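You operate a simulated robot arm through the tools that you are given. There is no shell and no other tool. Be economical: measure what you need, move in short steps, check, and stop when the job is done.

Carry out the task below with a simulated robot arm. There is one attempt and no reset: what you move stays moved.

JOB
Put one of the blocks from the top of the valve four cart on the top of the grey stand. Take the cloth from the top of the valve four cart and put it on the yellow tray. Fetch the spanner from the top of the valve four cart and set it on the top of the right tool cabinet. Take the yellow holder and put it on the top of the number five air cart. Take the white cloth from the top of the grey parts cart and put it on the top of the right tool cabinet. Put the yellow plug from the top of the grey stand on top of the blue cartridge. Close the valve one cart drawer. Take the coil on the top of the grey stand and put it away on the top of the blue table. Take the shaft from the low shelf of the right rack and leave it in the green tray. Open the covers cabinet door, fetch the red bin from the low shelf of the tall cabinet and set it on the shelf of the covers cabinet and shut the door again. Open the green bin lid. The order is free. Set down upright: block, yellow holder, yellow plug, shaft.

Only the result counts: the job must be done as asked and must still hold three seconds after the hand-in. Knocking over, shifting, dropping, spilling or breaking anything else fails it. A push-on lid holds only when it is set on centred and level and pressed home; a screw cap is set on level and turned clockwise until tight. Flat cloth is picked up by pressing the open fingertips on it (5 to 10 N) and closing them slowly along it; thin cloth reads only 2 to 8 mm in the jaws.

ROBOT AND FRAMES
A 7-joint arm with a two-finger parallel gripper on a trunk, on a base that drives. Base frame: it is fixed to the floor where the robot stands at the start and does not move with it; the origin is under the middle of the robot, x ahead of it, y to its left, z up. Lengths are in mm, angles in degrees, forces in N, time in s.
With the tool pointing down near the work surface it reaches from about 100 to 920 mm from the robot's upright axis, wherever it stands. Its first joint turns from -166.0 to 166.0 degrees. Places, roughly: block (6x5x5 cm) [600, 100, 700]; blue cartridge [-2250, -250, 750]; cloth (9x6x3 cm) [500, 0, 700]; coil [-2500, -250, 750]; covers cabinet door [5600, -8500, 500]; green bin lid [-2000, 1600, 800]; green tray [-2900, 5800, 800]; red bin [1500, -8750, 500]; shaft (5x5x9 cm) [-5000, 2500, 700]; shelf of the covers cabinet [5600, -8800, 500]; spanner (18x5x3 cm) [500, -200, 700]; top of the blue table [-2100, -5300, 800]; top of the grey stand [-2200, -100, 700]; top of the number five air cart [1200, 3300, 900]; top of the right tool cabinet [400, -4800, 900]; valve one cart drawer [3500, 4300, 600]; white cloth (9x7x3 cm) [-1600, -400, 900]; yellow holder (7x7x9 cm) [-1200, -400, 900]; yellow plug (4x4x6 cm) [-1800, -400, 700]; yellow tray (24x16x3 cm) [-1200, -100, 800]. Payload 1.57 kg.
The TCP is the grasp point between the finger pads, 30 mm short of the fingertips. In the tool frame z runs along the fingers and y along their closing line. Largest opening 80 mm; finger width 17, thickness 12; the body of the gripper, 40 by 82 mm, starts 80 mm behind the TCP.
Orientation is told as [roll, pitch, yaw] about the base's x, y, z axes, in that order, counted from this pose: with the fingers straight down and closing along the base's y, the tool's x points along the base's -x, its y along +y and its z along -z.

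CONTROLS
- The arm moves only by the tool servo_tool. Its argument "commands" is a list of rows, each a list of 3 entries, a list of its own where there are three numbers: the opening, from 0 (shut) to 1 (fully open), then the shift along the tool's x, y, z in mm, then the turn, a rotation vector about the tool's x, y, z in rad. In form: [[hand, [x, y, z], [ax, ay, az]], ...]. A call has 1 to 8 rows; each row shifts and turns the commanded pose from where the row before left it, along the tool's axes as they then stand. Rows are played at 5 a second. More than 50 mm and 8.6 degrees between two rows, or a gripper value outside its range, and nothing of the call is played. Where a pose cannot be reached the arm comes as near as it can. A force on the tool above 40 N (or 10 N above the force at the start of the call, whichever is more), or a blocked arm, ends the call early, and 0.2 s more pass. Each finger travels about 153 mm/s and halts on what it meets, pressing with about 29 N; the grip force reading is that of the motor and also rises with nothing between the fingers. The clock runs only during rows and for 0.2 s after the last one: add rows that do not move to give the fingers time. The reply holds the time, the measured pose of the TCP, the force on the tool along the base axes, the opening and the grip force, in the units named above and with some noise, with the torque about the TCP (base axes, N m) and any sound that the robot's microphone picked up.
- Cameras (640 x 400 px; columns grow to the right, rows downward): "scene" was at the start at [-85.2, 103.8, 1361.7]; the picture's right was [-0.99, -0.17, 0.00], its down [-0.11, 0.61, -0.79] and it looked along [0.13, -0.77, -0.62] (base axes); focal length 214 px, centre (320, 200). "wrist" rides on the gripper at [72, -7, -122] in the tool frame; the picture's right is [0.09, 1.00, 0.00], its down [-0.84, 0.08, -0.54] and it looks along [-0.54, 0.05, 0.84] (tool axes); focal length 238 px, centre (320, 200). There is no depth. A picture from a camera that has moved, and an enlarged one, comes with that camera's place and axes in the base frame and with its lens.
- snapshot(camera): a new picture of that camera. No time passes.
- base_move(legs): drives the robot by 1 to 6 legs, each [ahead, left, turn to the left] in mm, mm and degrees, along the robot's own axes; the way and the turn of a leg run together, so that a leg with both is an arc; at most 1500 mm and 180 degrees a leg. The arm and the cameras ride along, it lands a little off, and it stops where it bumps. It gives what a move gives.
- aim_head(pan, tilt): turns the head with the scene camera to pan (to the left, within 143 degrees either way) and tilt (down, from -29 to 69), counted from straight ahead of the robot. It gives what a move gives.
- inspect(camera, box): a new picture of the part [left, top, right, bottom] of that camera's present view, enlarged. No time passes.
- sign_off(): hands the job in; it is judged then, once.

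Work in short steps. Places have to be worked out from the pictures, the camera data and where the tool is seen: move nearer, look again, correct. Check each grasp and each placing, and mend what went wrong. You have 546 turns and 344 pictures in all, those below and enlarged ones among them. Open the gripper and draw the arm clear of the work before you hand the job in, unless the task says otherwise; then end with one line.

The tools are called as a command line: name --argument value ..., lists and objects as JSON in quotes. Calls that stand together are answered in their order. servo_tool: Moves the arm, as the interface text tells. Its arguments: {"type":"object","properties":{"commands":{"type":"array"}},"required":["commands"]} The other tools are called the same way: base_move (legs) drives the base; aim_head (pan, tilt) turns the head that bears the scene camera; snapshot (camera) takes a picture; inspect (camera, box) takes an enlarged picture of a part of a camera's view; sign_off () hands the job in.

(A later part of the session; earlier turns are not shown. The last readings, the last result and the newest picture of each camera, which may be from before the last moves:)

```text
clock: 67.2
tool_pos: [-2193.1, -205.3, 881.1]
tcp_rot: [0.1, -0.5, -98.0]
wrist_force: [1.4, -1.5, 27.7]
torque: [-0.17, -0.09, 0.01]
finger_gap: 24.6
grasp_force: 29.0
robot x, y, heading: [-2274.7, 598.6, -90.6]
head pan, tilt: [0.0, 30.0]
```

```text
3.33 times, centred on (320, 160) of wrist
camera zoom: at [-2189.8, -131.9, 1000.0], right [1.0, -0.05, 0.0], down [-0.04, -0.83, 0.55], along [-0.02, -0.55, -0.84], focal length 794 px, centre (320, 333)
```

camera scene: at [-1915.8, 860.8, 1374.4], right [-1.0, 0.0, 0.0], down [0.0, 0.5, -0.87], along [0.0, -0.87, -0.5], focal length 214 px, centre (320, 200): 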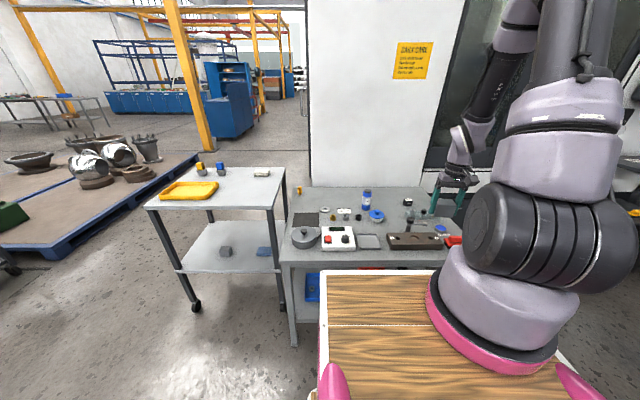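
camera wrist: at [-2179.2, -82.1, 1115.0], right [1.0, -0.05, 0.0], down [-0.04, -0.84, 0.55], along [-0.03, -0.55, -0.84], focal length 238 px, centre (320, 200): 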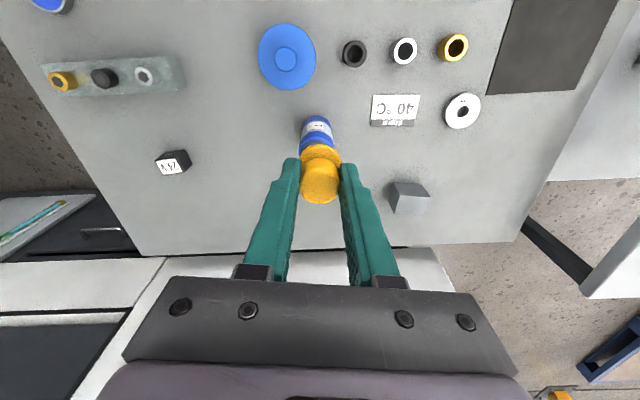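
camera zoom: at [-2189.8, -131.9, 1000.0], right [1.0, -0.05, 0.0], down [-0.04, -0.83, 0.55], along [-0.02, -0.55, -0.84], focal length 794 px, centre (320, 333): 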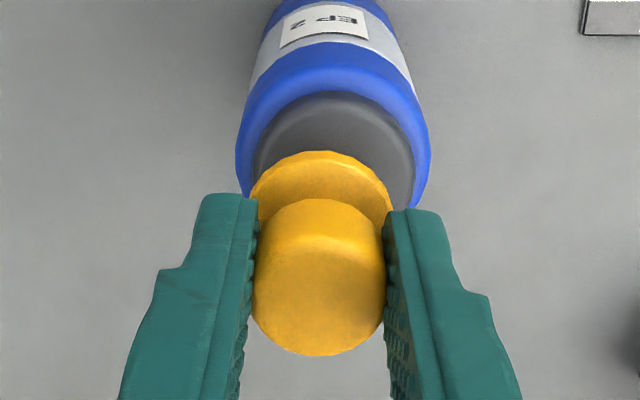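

Contact; relieving the pressure, then opening and rising.

servo_tool --commands '[[0, [0, 2, -3], [0, 0, 0]], [0, [0, 0, 0], [0, 0, 0]], [0.45, [0, 0, 0], [0, 0, 0]], [0.6, [0, 0, 0], [0, 0, 0]], [0.6, [0, 0, -20], [0, 0, 0]], [0.6, [0, 0, -40], [0, 0, 0]], [0.8, [30, 0, -30], [0, 0, 0]], [0.8, [0, 0, 0], [0, 0, 0]]]'

snapshot --camera "wrist"

```text
clock: 69.0
tool_pos: [-2187.3, -174.3, 972.2]
tcp_rot: [0.1, -0.3, -98.1]
wrist_force: [-0.8, -0.6, -0.3]
torque: [0.05, 0.01, 0.01]
finger_gap: 63.8
grasp_force: 0.0
robot x, y, heading: [-2277.8, 602.0, -90.6]
head pan, tilt: [0.0, 30.0]
```

```text
308 pictures are left
camera wrist: at [-2183.6, -101.5, 1092.7], right [1.0, -0.05, 0.0], down [-0.04, -0.84, 0.55], along [-0.03, -0.55, -0.84], focal length 238 px, centre (320, 200)
```

wrist: 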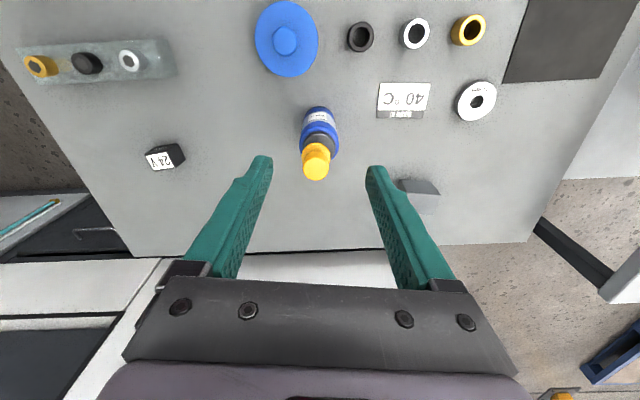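

Plug stands on the cartridge. Now the coil (24 V cube).

inspect --camera "wrist" --box '[116, 130, 212, 190]'

```text
6.67 times, centred on (164, 160) of wrist
camera zoom: at [-2183.6, -101.5, 1092.7], right [1.0, -0.05, 0.0], down [-0.04, -0.84, 0.55], along [-0.03, -0.55, -0.84], focal length 1589 px, centre (1360, 467)
```

zoom: 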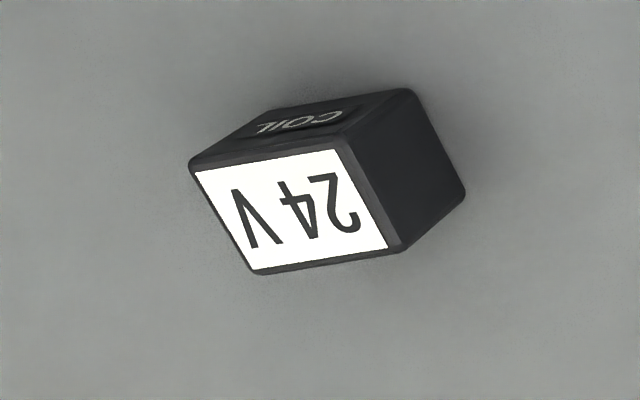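

Coil: centre (-2454,-250), top ≈730, long side along x at +4°. Moving over it with a 12° turn.

servo_tool --commands '[[0.9, [-19, -42, 0], [0, 0, 0]], [0.9, [-19, -42, 0], [0, 0, 0]], [0.9, [-19, -42, 0], [0, 0, 0]], [0.9, [-19, -43, 0], [0, 0, 0]], [0.9, [-19, -42, 0], [0, 0, 0]], [0.9, [-18, -42, 0], [0, 0, -0.105]], [0.9, [0, 0, 40], [0, 0, -0.105]], [0.9, [0, 0, 40], [0, 0, 0]]]'

servo_tool --commands '[[0.9, [0, 0, 40], [0, 0, 0]], [0.9, [0, 0, 40], [0, 0, 0]], [0.9, [0, 0, 0], [0, 0, 0]]]'

snapshot --camera "wrist"

```text
clock: 70.8
tool_pos: [-2452.2, -250.7, 891.2]
tcp_rot: [0.0, -0.5, -85.9]
wrist_force: [0.4, 0.3, 0.8]
torque: [-0.03, 0.01, -0.01]
finger_gap: 71.9
grasp_force: 0.0
robot x, y, heading: [-2276.3, 598.6, -90.4]
head pan, tilt: [0.0, 30.0]
```

```text
clock: 71.6
tool_pos: [-2456.1, -251.2, 811.7]
tcp_rot: [0.1, -0.5, -86.1]
wrist_force: [0.8, 0.1, -1.1]
torque: [-0.02, 0.0, -0.03]
finger_gap: 72.0
grasp_force: 0.1
robot x, y, heading: [-2271.4, 602.1, -90.8]
head pan, tilt: [0.0, 30.0]
```

```text
306 pictures are left
camera wrist: at [-2466.6, -179.3, 931.9], right [0.99, 0.16, 0.0], down [0.13, -0.83, 0.55], along [0.09, -0.54, -0.84], focal length 238 px, centre (320, 200)
```

wrist: 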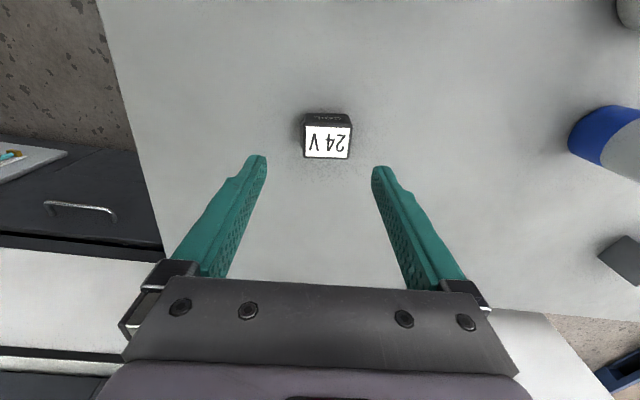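

servo_tool --commands '[[0.9, [2, 7, 30], [0, 0, 0]], [0.9, [0, 0, 30], [0, 0, 0]], [0.9, [0, 0, 18], [0, 0, 0]], [0.9, [0, 0, 0], [0, 0, 0]], [0, [0, 0, 0], [0, 0, 0]], [0, [0, 0, 0], [0, 0, 0]], [0, [0, 0, 0], [0, 0, 0]], [0, [0, 0, 0], [0, 0, 0]]]'

servo_tool --commands '[[0, [0, 0, -25], [0, 0, 0]], [0, [0, 0, -45], [0, 0, 0]], [0, [0, 0, -45], [0, 0, 0]], [0, [0, 0, -45], [0, 0, 0]], [0, [20, 0, -45], [0, 0, 0]], [0, [20, 0, -40], [0, 0, 0]], [0, [0, 0, 0], [0, 0, 0]]]'

snapshot --camera "wrist"

```text
clock: 73.4
tool_pos: [-2449.2, -248.9, 731.6]
tcp_rot: [0.1, -0.3, -86.0]
wrist_force: [-0.8, 0.3, 0.3]
torque: [0.02, 0.01, 0.03]
finger_gap: 42.1
grasp_force: 28.5
robot x, y, heading: [-2274.5, 600.5, -90.2]
head pan, tilt: [0.0, 30.0]
```

```text
clock: 75.0
tool_pos: [-2447.1, -210.7, 976.9]
tcp_rot: [0.2, -0.3, -86.0]
wrist_force: [0.5, -0.7, -1.4]
torque: [-0.02, 0.0, -0.03]
finger_gap: 42.4
grasp_force: 28.9
robot x, y, heading: [-2273.8, 604.1, -90.6]
head pan, tilt: [0.0, 30.0]
```

```text
305 pictures are left
camera wrist: at [-2458.3, -137.6, 1099.0], right [0.99, 0.16, 0.0], down [0.13, -0.83, 0.55], along [0.09, -0.54, -0.84], focal length 238 px, centre (320, 200)
```

wrist: 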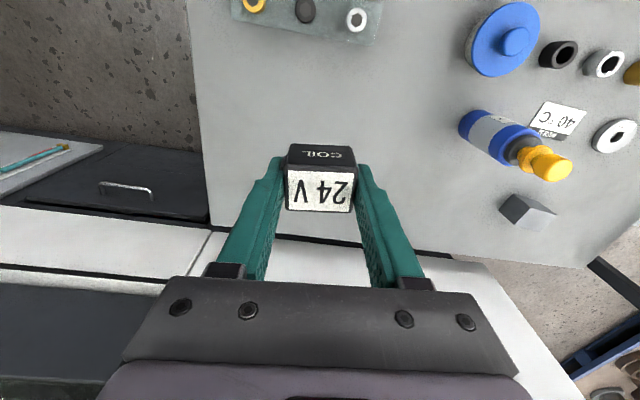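

Coil held. Driving out and down the corridor at x≈-700 toward the south, then looking.

base_move --legs '[[-280, 0, 0], [0, 1400, 0], [0, 200, 0], [1500, 0, 0]]'

aim_head --pan 0 --tilt 10

snapshot --camera "scene"

```text
clock: 77.0
tool_pos: [-2378.0, -24.2, 978.4]
tcp_rot: [0.0, -0.2, -81.9]
wrist_force: [-0.2, -0.3, -1.1]
torque: [0.01, -0.01, 0.0]
finger_gap: 41.9
grasp_force: 28.7
robot x, y, heading: [-2264.6, 796.4, -86.3]
head pan, tilt: [0.0, 30.0]
stopped in leg 1: the robot was blocked; the commanded pose is now the measured one
```

```text
clock: 77.8
tool_pos: [-2377.4, -24.6, 978.1]
tcp_rot: [0.0, -0.3, -81.9]
wrist_force: [0.5, 0.7, -0.6]
torque: [0.01, 0.02, -0.04]
finger_gap: 42.1
grasp_force: 28.6
robot x, y, heading: [-2264.8, 796.8, -86.2]
head pan, tilt: [0.0, 10.0]
```

```text
304 pictures are left
camera scene: at [-2076.0, 813.4, 1406.7], right [-1.0, -0.06, 0.0], down [-0.01, 0.17, -0.98], along [0.06, -0.98, -0.17], focal length 214 px, centre (320, 200)
```

scene: 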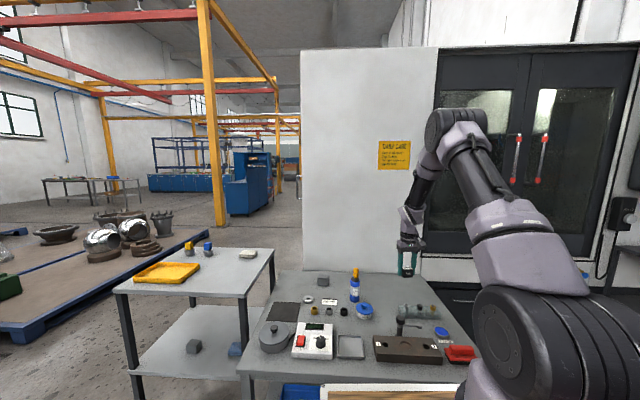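

I bumped something behind. Looking back to see what.

aim_head --pan -140 --tilt 45

snapshot --camera "scene"

aim_head --pan 142 --tilt 45

snapshot --camera "scene"

```text
clock: 80.0
tool_pos: [-2377.2, -25.3, 978.3]
tcp_rot: [0.1, -0.3, -81.9]
wrist_force: [-0.4, 0.0, -1.2]
torque: [0.0, -0.02, -0.01]
finger_gap: 41.8
grasp_force: 28.9
robot x, y, heading: [-2261.5, 797.0, -86.2]
head pan, tilt: [-140.0, 45.0]
```

```text
303 pictures are left
camera scene: at [-2138.3, 964.9, 1351.8], right [0.72, 0.69, 0.0], down [0.49, -0.51, -0.71], along [-0.49, 0.51, -0.71], focal length 214 px, centre (320, 200)
```

scene: 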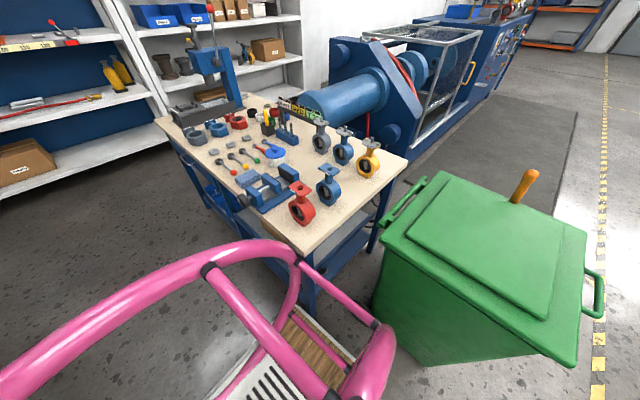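

```text
clock: 83.9
tool_pos: [-2377.7, -25.0, 978.6]
tcp_rot: [0.0, -0.3, -81.9]
wrist_force: [0.1, -0.2, -1.6]
torque: [-0.01, -0.01, 0.01]
finger_gap: 41.9
grasp_force: 29.2
robot x, y, heading: [-2266.6, 795.4, -86.3]
head pan, tilt: [142.0, 45.0]
```

```text
302 pictures are left
camera scene: at [-2036.2, 973.4, 1351.8], right [0.83, -0.56, 0.0], down [-0.4, -0.58, -0.71], along [0.4, 0.58, -0.71], focal length 214 px, centre (320, 200)
```

scene: 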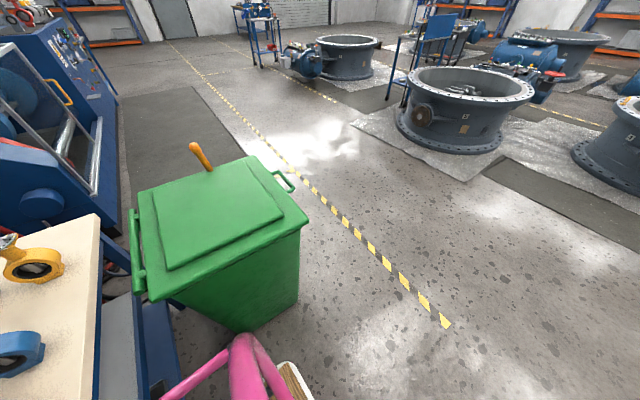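

The rear touched the heavy bench's corner; nothing fell or visibly moved. I ease forward, straighten, then go sideways and south.

base_move --legs '[[60, 0, -4], [0, 1400, 0], [0, 160, 0], [1500, 0, 0]]'

aim_head --pan 0 --tilt 10

snapshot --camera "scene"

```text
clock: 99.6
tool_pos: [-847.2, -1609.7, 977.4]
tcp_rot: [0.0, -0.3, -84.7]
wrist_force: [0.4, -0.4, -1.2]
torque: [-0.02, -0.03, 0.0]
finger_gap: 41.7
grasp_force: 29.3
robot x, y, heading: [-693.9, -797.6, -88.9]
head pan, tilt: [142.0, 45.0]
```

```text
clock: 101.9
tool_pos: [-846.3, -1609.8, 979.4]
tcp_rot: [-0.1, -0.3, -84.6]
wrist_force: [-0.2, 0.0, -0.3]
torque: [-0.04, 0.0, 0.0]
finger_gap: 41.7
grasp_force: 29.6
robot x, y, heading: [-694.6, -794.6, -89.1]
head pan, tilt: [0.0, 10.0]
```

```text
301 pictures are left
camera scene: at [-505.6, -787.3, 1406.7], right [-1.0, -0.02, 0.0], down [0.0, 0.17, -0.98], along [0.02, -0.98, -0.17], focal length 214 px, centre (320, 200)
```

scene: 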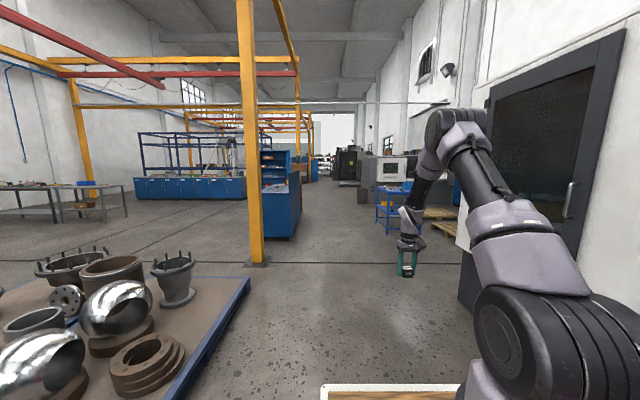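

The blue table is ahead to the right, tool cabinet ahead left. Driving toward the table.

base_move --legs '[[1500, 0, 0], [1200, 0, 0], [0, -1250, -1]]'

aim_head --pan 0 --tilt 25

snapshot --camera "scene"

```text
clock: 121.0
tool_pos: [-2085.6, -4297.3, 978.2]
tcp_rot: [0.0, -0.3, -86.9]
wrist_force: [-1.1, -0.5, -0.8]
torque: [0.0, -0.03, 0.01]
finger_gap: 41.9
grasp_force: 28.4
robot x, y, heading: [-1902.1, -3485.9, -91.4]
head pan, tilt: [0.0, 10.0]
```

```text
clock: 121.7
tool_pos: [-2086.3, -4297.5, 977.8]
tcp_rot: [-0.1, -0.3, -87.0]
wrist_force: [0.2, -0.1, -1.0]
torque: [-0.01, 0.0, 0.0]
finger_gap: 41.6
grasp_force: 29.3
robot x, y, heading: [-1901.8, -3491.5, -91.4]
head pan, tilt: [0.0, 25.0]
```

```text
300 pictures are left
camera scene: at [-1711.6, -3488.2, 1382.4], right [-1.0, 0.02, 0.0], down [0.01, 0.42, -0.91], along [-0.02, -0.91, -0.42], focal length 214 px, centre (320, 200)
```

scene: 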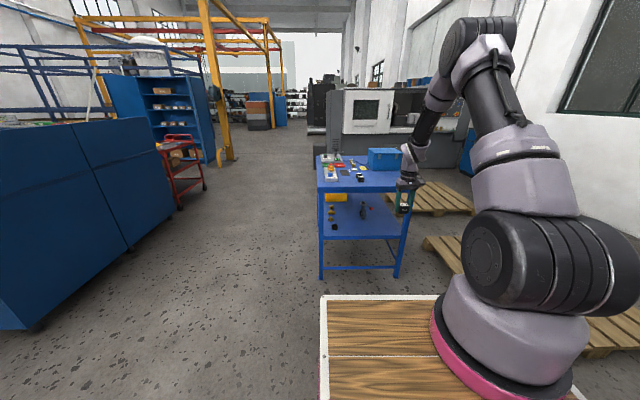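

base_move --legs '[[880, -60, 1]]'

snapshot --camera "wrist"

snapshot --camera "scene"

```text
clock: 126.4
tool_pos: [-2126.9, -5196.0, 978.8]
tcp_rot: [0.1, -0.3, -85.1]
wrist_force: [-0.7, 0.4, -1.0]
torque: [0.01, 0.0, -0.02]
finger_gap: 41.8
grasp_force: 29.0
robot x, y, heading: [-1967.5, -4384.5, -89.5]
head pan, tilt: [0.0, 25.0]
```

```text
299 pictures are left
camera wrist: at [-2138.4, -5124.0, 1098.9], right [0.98, 0.18, 0.0], down [0.15, -0.82, 0.55], along [0.1, -0.54, -0.84], focal length 238 px, centre (320, 200)
```

wrist: 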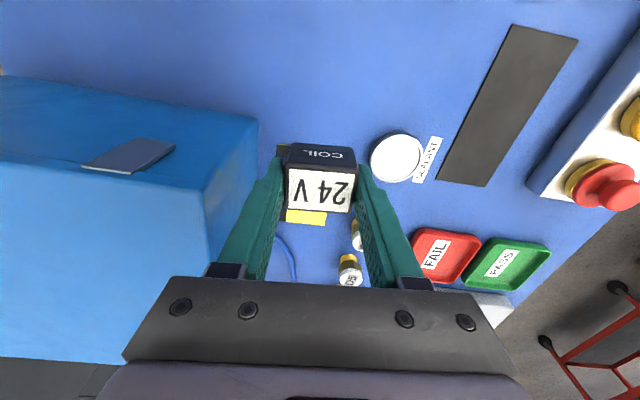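

```text
298 pictures are left
camera scene: at [-1777.9, -4374.8, 1382.4], right [-1.0, -0.01, 0.0], down [0.0, 0.42, -0.91], along [0.01, -0.91, -0.42], focal length 214 px, centre (320, 200)
```

scene: 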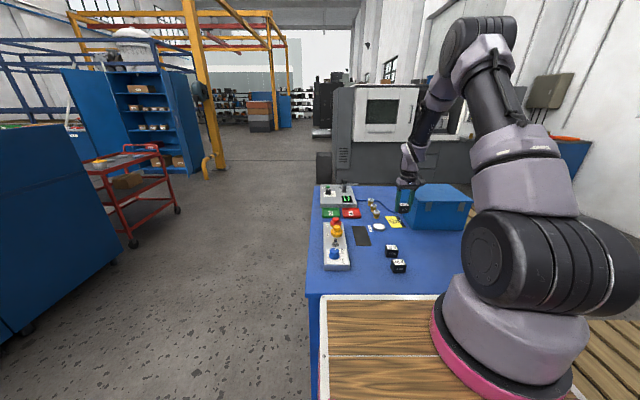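

Two similar coils already on the table; free area around (-2190,-5080). Moving back over it to look.

servo_tool --commands '[[0, [40, -14, 0], [0, 0, 0]], [0, [40, -14, 0], [0, 0, 0]], [0, [40, -14, 0], [0, 0, 0]], [0, [0, 0, 0], [0, 0, 0]]]'

snapshot --camera "wrist"

```text
clock: 127.4
tool_pos: [-2178.0, -5079.5, 979.3]
tcp_rot: [0.0, -0.4, -85.1]
wrist_force: [-0.5, -0.2, -1.9]
torque: [0.0, 0.02, 0.0]
finger_gap: 42.0
grasp_force: 29.8
robot x, y, heading: [-1968.3, -4381.6, -89.6]
head pan, tilt: [0.0, 25.0]
```

```text
297 pictures are left
camera wrist: at [-2190.1, -5007.6, 1099.7], right [0.98, 0.18, 0.0], down [0.15, -0.82, 0.55], along [0.1, -0.54, -0.84], focal length 238 px, centre (320, 200)
```

wrist: 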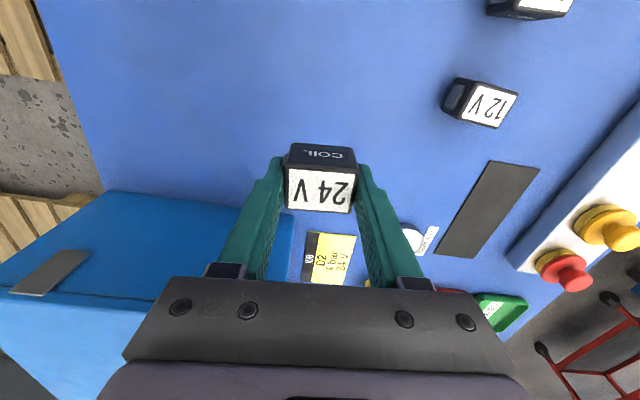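

Directly below is clear. Lowering with contact feeling.

servo_tool --commands '[[0, [0, 0, 40], [0, 0, 0]], [0, [0, 0, 40], [0, 0, 0]], [0, [0, 0, 25], [0, 0, 0]], [0, [0, 0, 0], [0, 0, 0]]]'

servo_tool --commands '[[0, [0, 0, 7], [0, 0, 0]], [0, [0, 0, 7], [0, 0, 0]], [0, [0, 0, 7], [0, 0, 0]], [0, [0, 0, 7], [0, 0, 0]], [0, [0, 0, 7], [0, 0, 0]], [0, [0, 0, 7], [0, 0, 0]], [0, [0, 0, 7], [0, 0, 0]]]'

```text
clock: 128.3
tool_pos: [-2179.1, -5081.9, 879.5]
tcp_rot: [0.0, -0.4, -85.2]
wrist_force: [2.4, 10.3, 24.6]
torque: [0.49, 0.09, -0.15]
finger_gap: 41.9
grasp_force: 29.1
robot x, y, heading: [-1969.2, -4380.9, -89.3]
head pan, tilt: [0.0, 25.0]
stopped in row 4: the force on the tool passed its limit at 101 N (the readings are from after the stop); the commanded pose is now the measured one
```

```text
clock: 128.6
tool_pos: [-2177.9, -5082.7, 881.2]
tcp_rot: [-0.1, -0.5, -85.3]
wrist_force: [1.5, 9.1, 21.3]
torque: [0.46, 0.05, -0.25]
finger_gap: 41.7
grasp_force: 28.5
robot x, y, heading: [-1967.7, -4379.1, -89.6]
head pan, tilt: [0.0, 25.0]
stopped in row 1: the force on the tool passed its limit at 55 N (the readings are from after the stop); the commanded pose is now the measured one
```

Table top is ~845; it is down. Releasing.

servo_tool --commands '[[0, [0, 0, -2], [0, 0, 0]], [0, [0, 0, 0], [0, 0, 0]], [0.9, [0, 0, 0], [0, 0, 0]], [0.9, [0, 0, 0], [0, 0, 0]], [0.9, [0, 0, -40], [0, 0, 0]], [0.9, [0, 0, -45], [0, 0, 0]], [0.9, [0, 0, -40], [0, 0, 0]], [0.9, [0, 0, 0], [0, 0, 0]]]'

snapshot --camera "wrist"

```text
clock: 130.3
tool_pos: [-2177.9, -5083.2, 1006.2]
tcp_rot: [0.1, -0.5, -85.1]
wrist_force: [0.4, -0.3, -0.3]
torque: [0.0, -0.01, -0.03]
finger_gap: 71.8
grasp_force: 0.1
robot x, y, heading: [-1966.3, -4380.4, -89.6]
head pan, tilt: [0.0, 25.0]
```

```text
296 pictures are left
camera wrist: at [-2189.8, -5011.0, 1127.1], right [0.98, 0.18, 0.0], down [0.15, -0.82, 0.55], along [0.1, -0.54, -0.84], focal length 238 px, centre (320, 200)
```

wrist: 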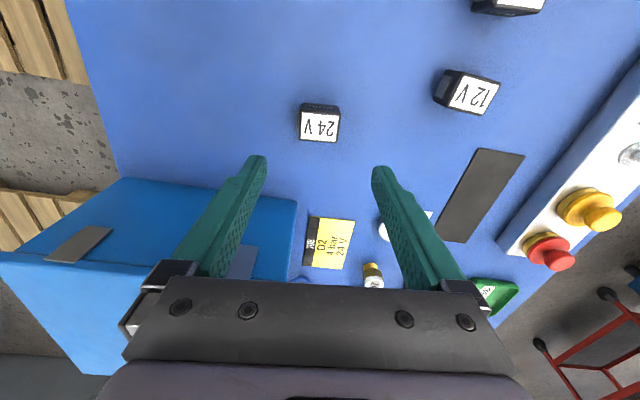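

Coil placed. Empty-handed in the south, I now go for the covers cabinet / red bin: driving south along x≈-900.

base_move --legs '[[-250, 0, 0], [0, 1070, 0], [1500, 0, 0], [1300, 0, 0]]'

aim_head --pan 45 --tilt 12

snapshot --camera "scene"

```text
clock: 150.5
tool_pos: [-1052.2, -7638.2, 1005.5]
tcp_rot: [0.0, -0.5, -84.8]
wrist_force: [0.5, 1.0, -0.9]
torque: [0.02, -0.02, -0.02]
finger_gap: 72.1
grasp_force: 0.1
robot x, y, heading: [-845.6, -6934.4, -89.2]
head pan, tilt: [0.0, 25.0]
```

```text
clock: 151.6
tool_pos: [-1052.9, -7638.9, 1006.4]
tcp_rot: [0.0, -0.5, -84.8]
wrist_force: [0.6, 0.4, 0.5]
torque: [-0.04, 0.02, 0.0]
finger_gap: 71.6
grasp_force: 0.2
robot x, y, heading: [-845.9, -6937.5, -89.2]
head pan, tilt: [45.0, 12.0]
```

```text
295 pictures are left
camera scene: at [-590.8, -6900.8, 1403.5], right [-0.7, -0.72, 0.0], down [-0.15, 0.15, -0.98], along [0.7, -0.68, -0.21], focal length 214 px, centre (320, 200)
```

scene: 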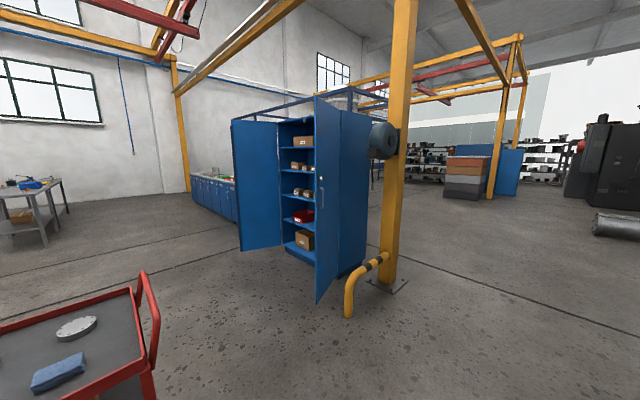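

The tall cabinet with red bin on a low shelf is visible; covers cabinet is the low blue row further. Driving east along y≈-7450.

base_move --legs '[[520, 0, 0], [0, 0, 89], [1500, 0, 0], [1500, 0, 0], [1500, 0, 0]]'

aim_head --pan -40 --tilt 15

snapshot --camera "scene"

```text
clock: 179.7
tool_pos: [4396.6, -7767.2, 1006.3]
tcp_rot: [0.0, -0.5, 3.4]
wrist_force: [-0.5, 0.1, 0.5]
torque: [0.01, 0.02, -0.03]
finger_gap: 72.2
grasp_force: 0.1
robot x, y, heading: [3699.3, -7540.2, -0.9]
head pan, tilt: [45.0, 12.0]
```

```text
clock: 181.2
tool_pos: [4394.5, -7768.3, 1005.9]
tcp_rot: [0.0, -0.5, 3.4]
wrist_force: [0.3, 0.1, 0.5]
torque: [0.0, -0.04, -0.02]
finger_gap: 72.0
grasp_force: 0.0
robot x, y, heading: [3698.2, -7539.7, -1.1]
head pan, tilt: [-40.0, 15.0]
```

```text
294 pictures are left
camera scene: at [3674.1, -7410.8, 1398.6], right [-0.66, -0.76, 0.0], down [-0.2, 0.17, -0.97], along [0.73, -0.63, -0.26], focal length 214 px, centre (320, 200)
```

scene: 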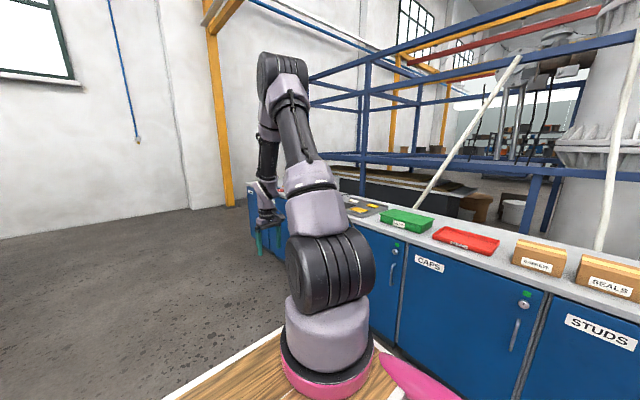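

base_move --legs '[[1300, 0, 1]]'

aim_head --pan -60 --tilt 25

snapshot --camera "scene"

```text
clock: 187.7
tool_pos: [5680.2, -7734.2, 1006.7]
tcp_rot: [0.0, -0.5, 5.6]
wrist_force: [-0.1, 0.5, -0.2]
torque: [-0.01, -0.03, 0.0]
finger_gap: 72.0
grasp_force: 0.0
robot x, y, heading: [4977.9, -7534.8, 1.5]
head pan, tilt: [-40.0, 15.0]
```

```text
clock: 188.5
tool_pos: [5681.0, -7733.5, 1005.8]
tcp_rot: [0.0, -0.6, 5.7]
wrist_force: [-0.1, 0.5, 0.6]
torque: [-0.02, 0.02, 0.01]
finger_gap: 71.9
grasp_force: 0.1
robot x, y, heading: [4975.1, -7534.2, 1.4]
head pan, tilt: [-60.0, 25.0]
```

```text
293 pictures are left
camera scene: at [4921.0, -7427.7, 1382.4], right [-0.85, -0.52, 0.0], down [-0.22, 0.36, -0.91], along [0.47, -0.77, -0.42], focal length 214 px, centre (320, 200)
```

scene: 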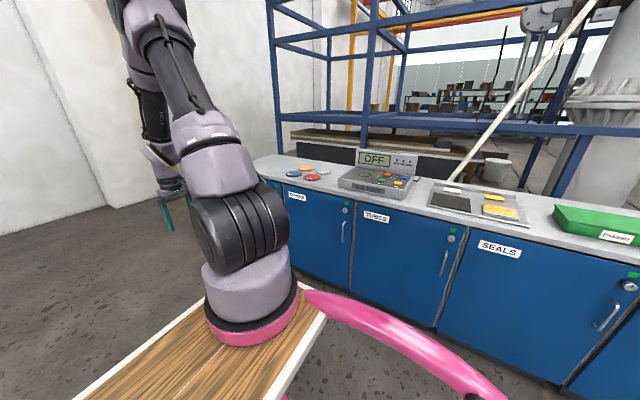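

Row: SEALS, TUBES, COVERS (end). The covers handle is at about (5395,-8500,630) with hinge on the +x side. I turn to face it and stand at x≈5300.

base_move --legs '[[0, 100, 0], [0, 0, -91.4], [0, 330, 0]]'

aim_head --pan 0 --tilt 30

snapshot --camera "scene"

snapshot --camera "wrist"

```text
clock: 195.3
tool_pos: [5077.1, -8135.8, 1006.2]
tcp_rot: [-0.1, -0.6, -85.9]
wrist_force: [-0.6, -1.1, 0.0]
torque: [0.0, 0.02, 0.01]
finger_gap: 71.9
grasp_force: 0.0
robot x, y, heading: [5293.8, -7438.8, -90.0]
head pan, tilt: [-60.0, 25.0]
```

```text
clock: 196.6
tool_pos: [5078.2, -8135.5, 1005.4]
tcp_rot: [-0.1, -0.5, -85.9]
wrist_force: [0.5, -0.2, -0.4]
torque: [0.0, 0.01, 0.0]
finger_gap: 71.9
grasp_force: 0.1
robot x, y, heading: [5297.5, -7435.8, -90.3]
head pan, tilt: [0.0, 30.0]
```

```text
292 pictures are left
camera scene: at [5486.3, -7430.1, 1374.4], right [-1.0, 0.0, 0.0], down [0.0, 0.5, -0.87], along [0.0, -0.87, -0.5], focal length 214 px, centre (320, 200)
```

scene: 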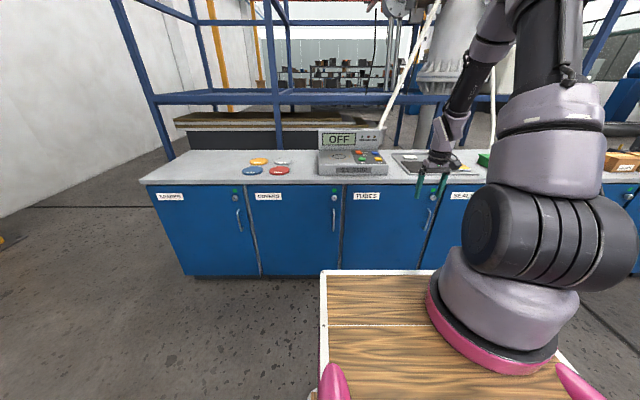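

```text
291 pictures are left
camera wrist: at [5066.5, -8063.0, 1126.9], right [0.99, 0.16, 0.0], down [0.14, -0.82, 0.55], along [0.09, -0.54, -0.84], focal length 238 px, centre (320, 200)
```

wrist: 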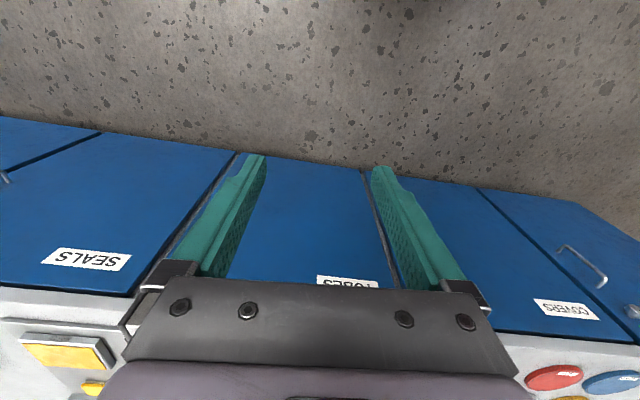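

inspect --camera "scene" --box '[136, 170, 392, 290]'

```text
2.50 times, centred on (264, 230) of scene
camera zoom: at [5486.3, -7430.1, 1374.4], right [-1.0, 0.0, 0.0], down [0.0, 0.5, -0.87], along [0.0, -0.87, -0.5], focal length 536 px, centre (460, 125)
```

zoom: 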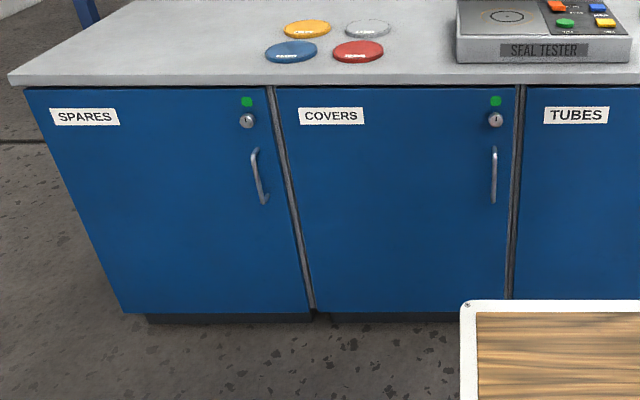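

COVERS handle: x≈5405, z 541–705, y≈-8490; door hinge at x≈5903. I move 130 mm closer and tilt the tool forward 60° while shifting across.

base_move --legs '[[130, 0, 0]]'

servo_tool --commands '[[0.9, [0, 40, 0], [0, -0.149, 0]], [0.9, [0, 40, 0], [0, -0.149, 0]], [0.9, [0, 40, 0], [0, -0.149, 0]], [0.9, [0, 40, 0], [0, -0.149, 0]], [0.9, [0, 40, 0], [0, -0.149, 0]], [0.9, [0, 40, 0], [0, -0.149, 0]], [0.9, [0, 40, 0], [0, -0.149, 0]], [0.9, [0, 30, 0], [0, 0, 0]]]'

snapshot --camera "wrist"

```text
clock: 197.9
tool_pos: [5076.8, -8268.5, 1007.0]
tcp_rot: [0.0, -0.5, -85.9]
wrist_force: [0.2, -0.2, 0.0]
torque: [-0.02, 0.01, -0.04]
finger_gap: 71.9
grasp_force: 0.0
robot x, y, heading: [5299.1, -7567.8, -90.1]
head pan, tilt: [0.0, 30.0]
```

```text
clock: 199.7
tool_pos: [5391.1, -8257.3, 1004.3]
tcp_rot: [0.0, -60.2, -86.0]
wrist_force: [-0.4, -0.4, 0.9]
torque: [-0.01, -0.02, 0.01]
finger_gap: 71.9
grasp_force: 0.1
out of reach, approached as far as the arm can: row 6
robot x, y, heading: [5297.6, -7572.0, -90.3]
head pan, tilt: [0.0, 30.0]
```

```text
289 pictures are left
camera wrist: at [5374.0, -8116.5, 1001.1], right [0.99, 0.12, -0.08], down [0.07, 0.06, 1.0], along [0.12, -0.99, 0.05], focal length 238 px, centre (320, 200)
```

wrist: 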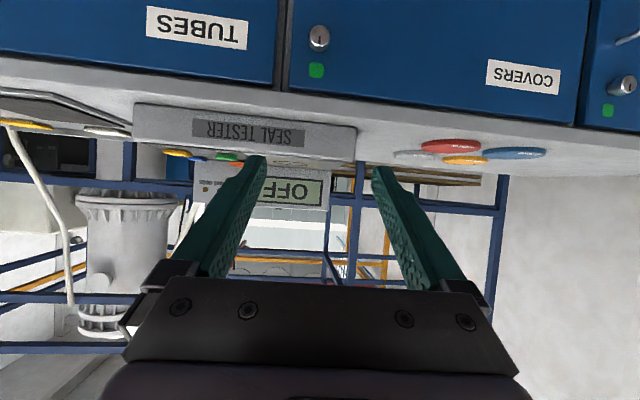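

Lowering the tilted tool to handle height.

servo_tool --commands '[[0.9, [41, 0, 24], [0, 0, 0]], [0.9, [41, 0, 24], [0, 0, 0]], [0.9, [41, 0, 24], [0, 0, 0]], [0.9, [41, 0, 24], [0, 0, 0]], [0.9, [41, 0, 24], [0, 0, 0]], [0.9, [41, 0, 24], [0, 0, 0]], [0.9, [41, 0, 24], [0, 0, 0]], [0.9, [41, 0, 24], [0, 0, 0]]]'

snapshot --camera "wrist"

```text
clock: 201.5
tool_pos: [5390.4, -8259.7, 625.3]
tcp_rot: [0.0, -60.4, -85.9]
wrist_force: [0.7, -0.3, 0.2]
torque: [-0.01, 0.0, -0.02]
finger_gap: 72.0
grasp_force: 0.0
robot x, y, heading: [5294.6, -7567.7, -89.8]
head pan, tilt: [0.0, 30.0]
```

```text
288 pictures are left
camera wrist: at [5374.1, -8119.6, 622.3], right [0.99, 0.12, -0.08], down [0.07, 0.06, 1.0], along [0.12, -0.99, 0.05], focal length 238 px, centre (320, 200)
```

wrist: 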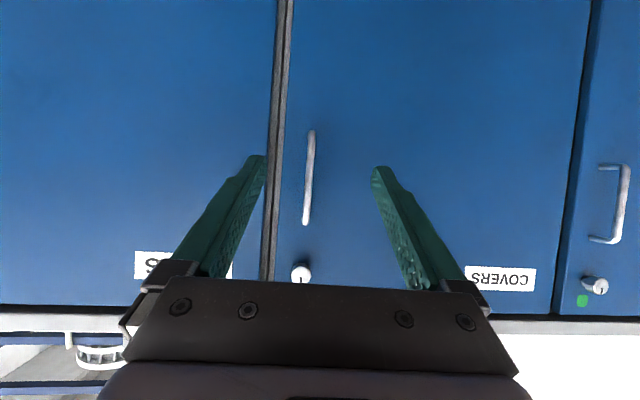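

servo_tool --commands '[[0.9, [-22, -1, 39], [0, 0, 0]], [0.9, [-22, -1, 39], [0, 0, 0]], [0.9, [-22, -1, 39], [0, 0, 0]], [0.9, [-22, -2, 39], [0, 0, 0]], [0.9, [0, 0, 0], [0, 0, 0]]]'

snapshot --camera "wrist"

```text
clock: 202.7
tool_pos: [5400.3, -8439.0, 623.7]
tcp_rot: [-0.2, -60.4, -85.9]
wrist_force: [0.1, -0.6, 0.1]
torque: [-0.02, -0.01, -0.01]
finger_gap: 72.0
grasp_force: 0.0
robot x, y, heading: [5296.5, -7572.6, -89.9]
head pan, tilt: [0.0, 30.0]
```

```text
287 pictures are left
camera wrist: at [5383.3, -8298.7, 620.8], right [0.99, 0.12, -0.08], down [0.07, 0.06, 1.0], along [0.12, -0.99, 0.05], focal length 238 px, centre (320, 200)
```

wrist: 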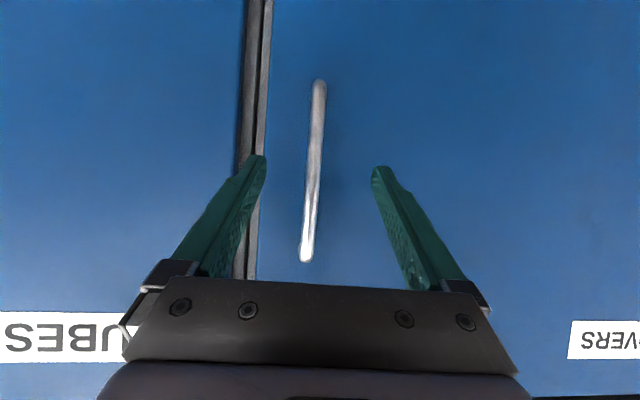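

Handle at y≈-8493. Advancing 42 mm and closing on the bar.

servo_tool --commands '[[0.9, [-11, -3, 19], [0, 0, 0]], [0.9, [-10, -1, 17], [0, 0, 0]], [0.9, [0, 0, 0], [0, 0, 0]], [0, [0, 0, 0], [0, 0, 0]], [0, [0, 0, 0], [0, 0, 0]], [0, [0, 0, 0], [0, 0, 0]], [0, [0, 0, 0], [0, 0, 0]]]'

snapshot --camera "wrist"

```text
clock: 204.3
tool_pos: [5399.3, -8481.2, 625.1]
tcp_rot: [0.0, -60.3, -86.0]
wrist_force: [-7.8, -0.3, 1.9]
torque: [0.01, 0.01, -0.07]
finger_gap: 12.0
grasp_force: 29.3
robot x, y, heading: [5296.7, -7568.6, -90.2]
head pan, tilt: [0.0, 30.0]
```

```text
286 pictures are left
camera wrist: at [5382.3, -8340.5, 621.7], right [0.99, 0.12, -0.08], down [0.07, 0.06, 1.0], along [0.12, -0.99, 0.05], focal length 238 px, centre (320, 200)
```

wrist: 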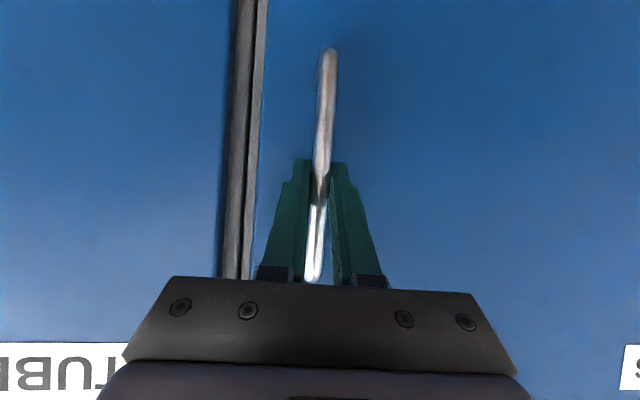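

Bar gripped. Pulling along the door arc for the first 15°.

servo_tool --commands '[[0, [10.8, 3.5, -18.7], [0.038, 0, 0.022]], [0, [10.8, 3.5, -18.7], [0.038, 0, 0.022]], [0, [10.8, 4.2, -18.7], [0.038, 0, 0.022]], [0, [10.8, 4.2, -18.7], [0.038, 0, 0.022]], [0, [10.8, 4.2, -18.7], [0.038, 0, 0.022]], [0, [10.8, 4.2, -18.7], [0.038, 0, 0.022]], [0, [0, 0, 0], [0, 0, 0]]]'

snapshot --camera "wrist"

```text
clock: 205.9
tool_pos: [5427.2, -8352.3, 624.1]
tcp_rot: [0.3, -60.5, -101.2]
wrist_force: [-15.0, 4.0, 29.1]
torque: [-0.37, 0.28, -0.13]
finger_gap: 11.9
grasp_force: 29.3
robot x, y, heading: [5298.5, -7569.9, -90.3]
head pan, tilt: [0.0, 30.0]
```

```text
285 pictures are left
camera wrist: at [5448.0, -8211.6, 620.9], right [0.99, -0.15, -0.08], down [0.09, 0.04, 1.0], along [-0.14, -0.99, 0.05], focal length 238 px, centre (320, 200)
```

wrist: 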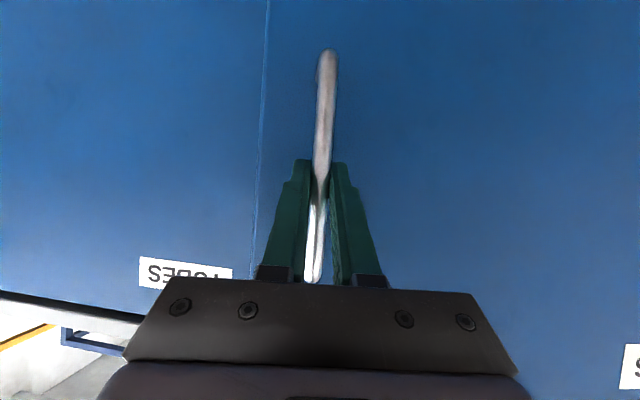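

Door follows. Continuing the arc.

servo_tool --commands '[[0, [19.6, 8, -38.4], [0.0755, 0, 0.0436]], [0, [21.6, 8.4, -37.4], [0.0755, 0, 0.0436]], [0, [21.6, 8.4, -37.4], [0.0755, 0, 0.0436]], [0, [21.6, 8.4, -37.4], [0.0755, 0, 0.0436]], [0, [0, 0, 0], [0, 0, 0]]]'

snapshot --camera "wrist"

snapshot --camera "scene"

```text
clock: 207.1
tool_pos: [5515.3, -8199.2, 624.6]
tcp_rot: [0.3, -60.0, -121.3]
wrist_force: [7.2, -4.1, -30.4]
torque: [0.29, -0.03, 0.09]
finger_gap: 12.0
grasp_force: 29.3
robot x, y, heading: [5294.1, -7570.5, -90.3]
head pan, tilt: [0.0, 30.0]
```

```text
284 pictures are left
camera wrist: at [5582.0, -8075.2, 621.9], right [0.88, -0.47, -0.08], down [0.09, 0.01, 1.0], along [-0.47, -0.88, 0.05], focal length 238 px, centre (320, 200)
```

wrist: 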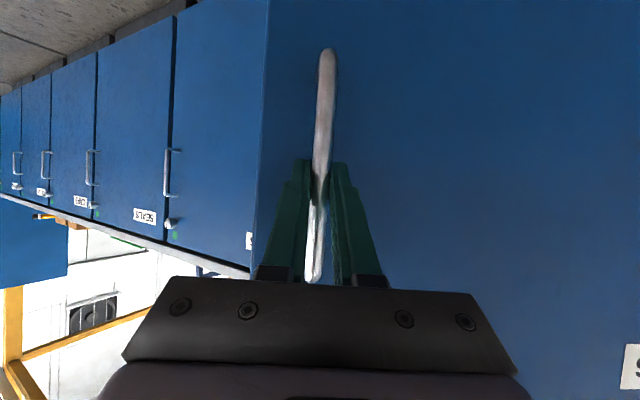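

```text
283 pictures are left
camera scene: at [5486.6, -7563.2, 1374.3], right [-1.0, 0.0, 0.0], down [0.0, 0.5, -0.87], along [0.0, -0.87, -0.5], focal length 214 px, centre (320, 200)
```

scene: 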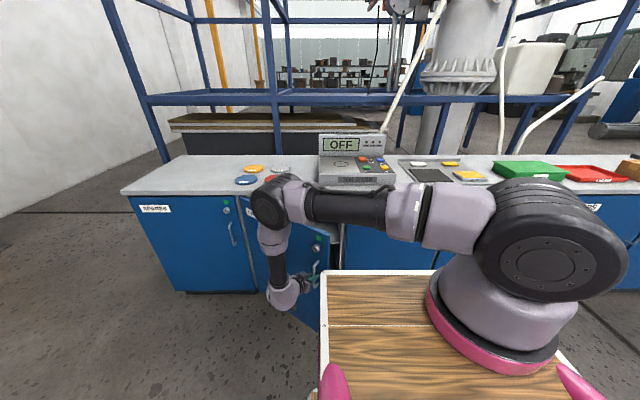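

Open ~35°. Continuing the arc without turning the wrist further (the round bar can turn in the fingers).

servo_tool --commands '[[0, [22.6, 8.4, -36.8], [0, 0, 0]], [0, [21.3, 12.1, -36.8], [0, 0, 0]], [0, [20.6, 15.6, -35.7], [0, 0, 0]], [0, [19.9, 19.1, -34.4], [0, 0, 0]], [0, [0, 0, 0], [0, 0, 0]]]'

```text
clock: 208.3
tool_pos: [5646.5, -8084.0, 624.0]
tcp_rot: [0.5, -60.3, -121.4]
wrist_force: [2.7, -5.4, 12.9]
torque: [0.43, 0.06, -0.08]
finger_gap: 11.9
grasp_force: 29.2
robot x, y, heading: [5297.0, -7571.7, -90.1]
head pan, tilt: [0.0, 30.0]
```

Going well (about 55°). Continue.

servo_tool --commands '[[0, [19, 22.4, -32.8], [0, 0, 0]], [0, [17.9, 25.8, -31], [0, 0, 0]], [0, [16.7, 28.8, -28.9], [0, 0, 0]], [0, [15.4, 31.6, -26.7], [0, 0, 0]], [0, [14, 34.1, -24.2], [0, 0, 0]], [0, [0, 0, 0], [0, 0, 0]]]'

snapshot --camera "scene"

```text
clock: 209.2
tool_pos: [5782.0, -8029.5, 633.4]
tcp_rot: [-0.1, -58.9, -121.8]
wrist_force: [-0.9, 2.8, -0.6]
torque: [-0.24, 0.07, -0.04]
finger_gap: 12.1
grasp_force: 29.1
out of reach, approached as far as the arm can: row 4
robot x, y, heading: [5294.1, -7571.0, -90.1]
head pan, tilt: [0.0, 30.0]
stopped in row 4: the force on the tool passed its limit at 180 N (the readings are from after the stop); the commanded pose is now the measured one
```

```text
282 pictures are left
camera scene: at [5487.2, -7561.7, 1374.2], right [-1.0, 0.0, 0.0], down [0.0, 0.5, -0.87], along [0.0, -0.87, -0.5], focal length 214 px, centre (320, 200)
```

scene: 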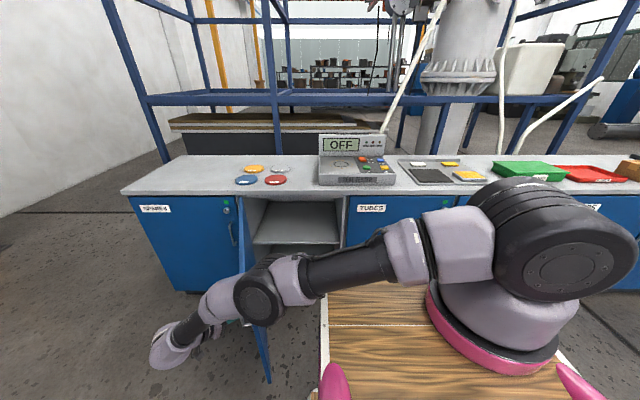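

Door is about 73° open and a shelf is visible inside. Releasing the handle and backing the hand off.

servo_tool --commands '[[0.6, [0, 0, 0], [0, 0, 0]], [0.6, [0, 0, 0], [0, 0, 0]], [0.6, [0, 0, -30], [0, 0, 0]], [0.6, [0, 0, -40], [0, 0, 0]], [0.6, [0, 0, -40], [0, 0, 0]]]'

snapshot --camera "scene"

```text
clock: 210.3
tool_pos: [5842.7, -7963.1, 709.9]
tcp_rot: [2.0, -58.2, -124.4]
wrist_force: [-0.5, -0.1, 0.6]
torque: [-0.01, -0.01, -0.04]
finger_gap: 47.7
grasp_force: 0.1
out of reach, approached as far as the arm can: row 5
robot x, y, heading: [5294.6, -7571.8, -89.9]
head pan, tilt: [0.0, 30.0]
```

```text
281 pictures are left
camera scene: at [5489.3, -7567.0, 1373.9], right [-1.0, 0.0, 0.0], down [0.0, 0.5, -0.86], along [0.0, -0.86, -0.5], focal length 214 px, centre (320, 200)
```

scene: 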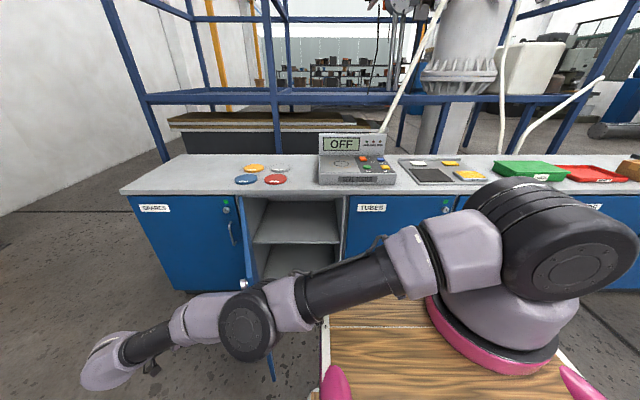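

servo_tool --commands '[[0.6, [-42, 0, -25], [0, 0, 0]], [0.6, [-42, 0, -25], [0, 0, 0]], [0.6, [-42, 0, -25], [0, 0, 0]], [0.6, [-42, 0, -25], [0, 0, 0]], [0.6, [-42, 0, -25], [0, 0, 0]], [0.6, [-42, 0, -25], [0, 0, 0]], [0.6, [0, -40, 0], [-0.12, 0, -0.07]], [0.6, [0, -40, 0], [-0.12, 0, -0.07]]]'

snapshot --camera "scene"

```text
clock: 212.2
tool_pos: [5758.8, -7917.9, 987.2]
tcp_rot: [0.0, -58.9, -105.9]
wrist_force: [-0.3, -0.2, -0.2]
torque: [-0.02, 0.02, -0.02]
finger_gap: 48.0
grasp_force: 0.0
robot x, y, heading: [5294.0, -7571.0, -90.4]
head pan, tilt: [0.0, 30.0]
```

```text
280 pictures are left
camera scene: at [5486.4, -7562.3, 1374.3], right [-1.0, 0.0, 0.0], down [0.0, 0.5, -0.87], along [0.0, -0.87, -0.5], focal length 214 px, centre (320, 200)
```

scene: 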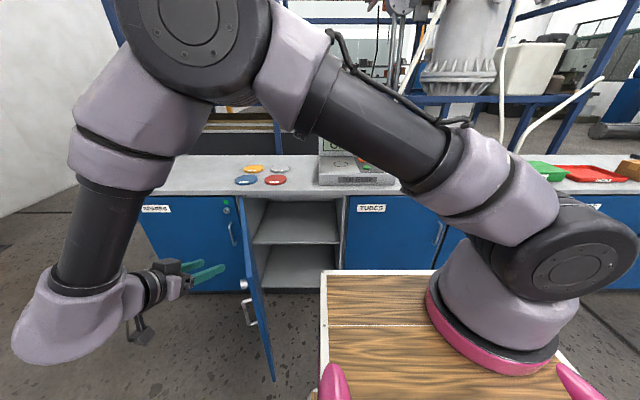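

Returning the tool to vertical in front of the robot.

servo_tool --commands '[[0.6, [0, -40, 0], [0, 0.149, 0]], [0.6, [0, -40, 0], [0, 0.149, 0]], [0.6, [0, -40, 0], [0, 0.149, 0]], [0.6, [0, -40, 0], [0, 0.149, 0]], [0.6, [0, -40, 0], [0, 0.149, 0]], [0.6, [0, -40, 0], [0, 0.149, 0]], [0.6, [0, -40, 0], [0, 0.13, 0]], [0.6, [0, -40, 0], [0, 0, 0]]]'

aim_head --pan 15 --tilt 35

snapshot --camera "scene"

```text
clock: 213.9
tool_pos: [5513.5, -7843.6, 990.1]
tcp_rot: [0.0, -0.2, -105.9]
wrist_force: [27.2, -7.7, 1.1]
torque: [0.08, 0.25, 0.31]
finger_gap: 22.7
grasp_force: 0.0
out of reach, approached as far as the arm can: row 7, 8
robot x, y, heading: [5296.7, -7565.7, -90.4]
head pan, tilt: [0.0, 30.0]
```

```text
clock: 214.7
tool_pos: [5511.7, -7843.0, 989.1]
tcp_rot: [0.1, -0.2, -105.8]
wrist_force: [28.3, -5.2, 4.9]
torque: [0.05, 0.38, 0.21]
finger_gap: 22.2
grasp_force: 0.0
robot x, y, heading: [5290.9, -7568.7, -90.2]
head pan, tilt: [15.0, 35.0]
```

```text
279 pictures are left
camera scene: at [5509.6, -7556.9, 1366.4], right [-0.97, -0.26, 0.0], down [-0.15, 0.55, -0.82], along [0.21, -0.79, -0.57], focal length 214 px, centre (320, 200)
```

scene: 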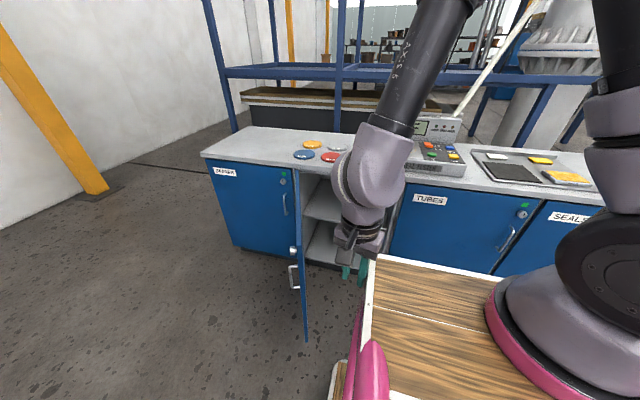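

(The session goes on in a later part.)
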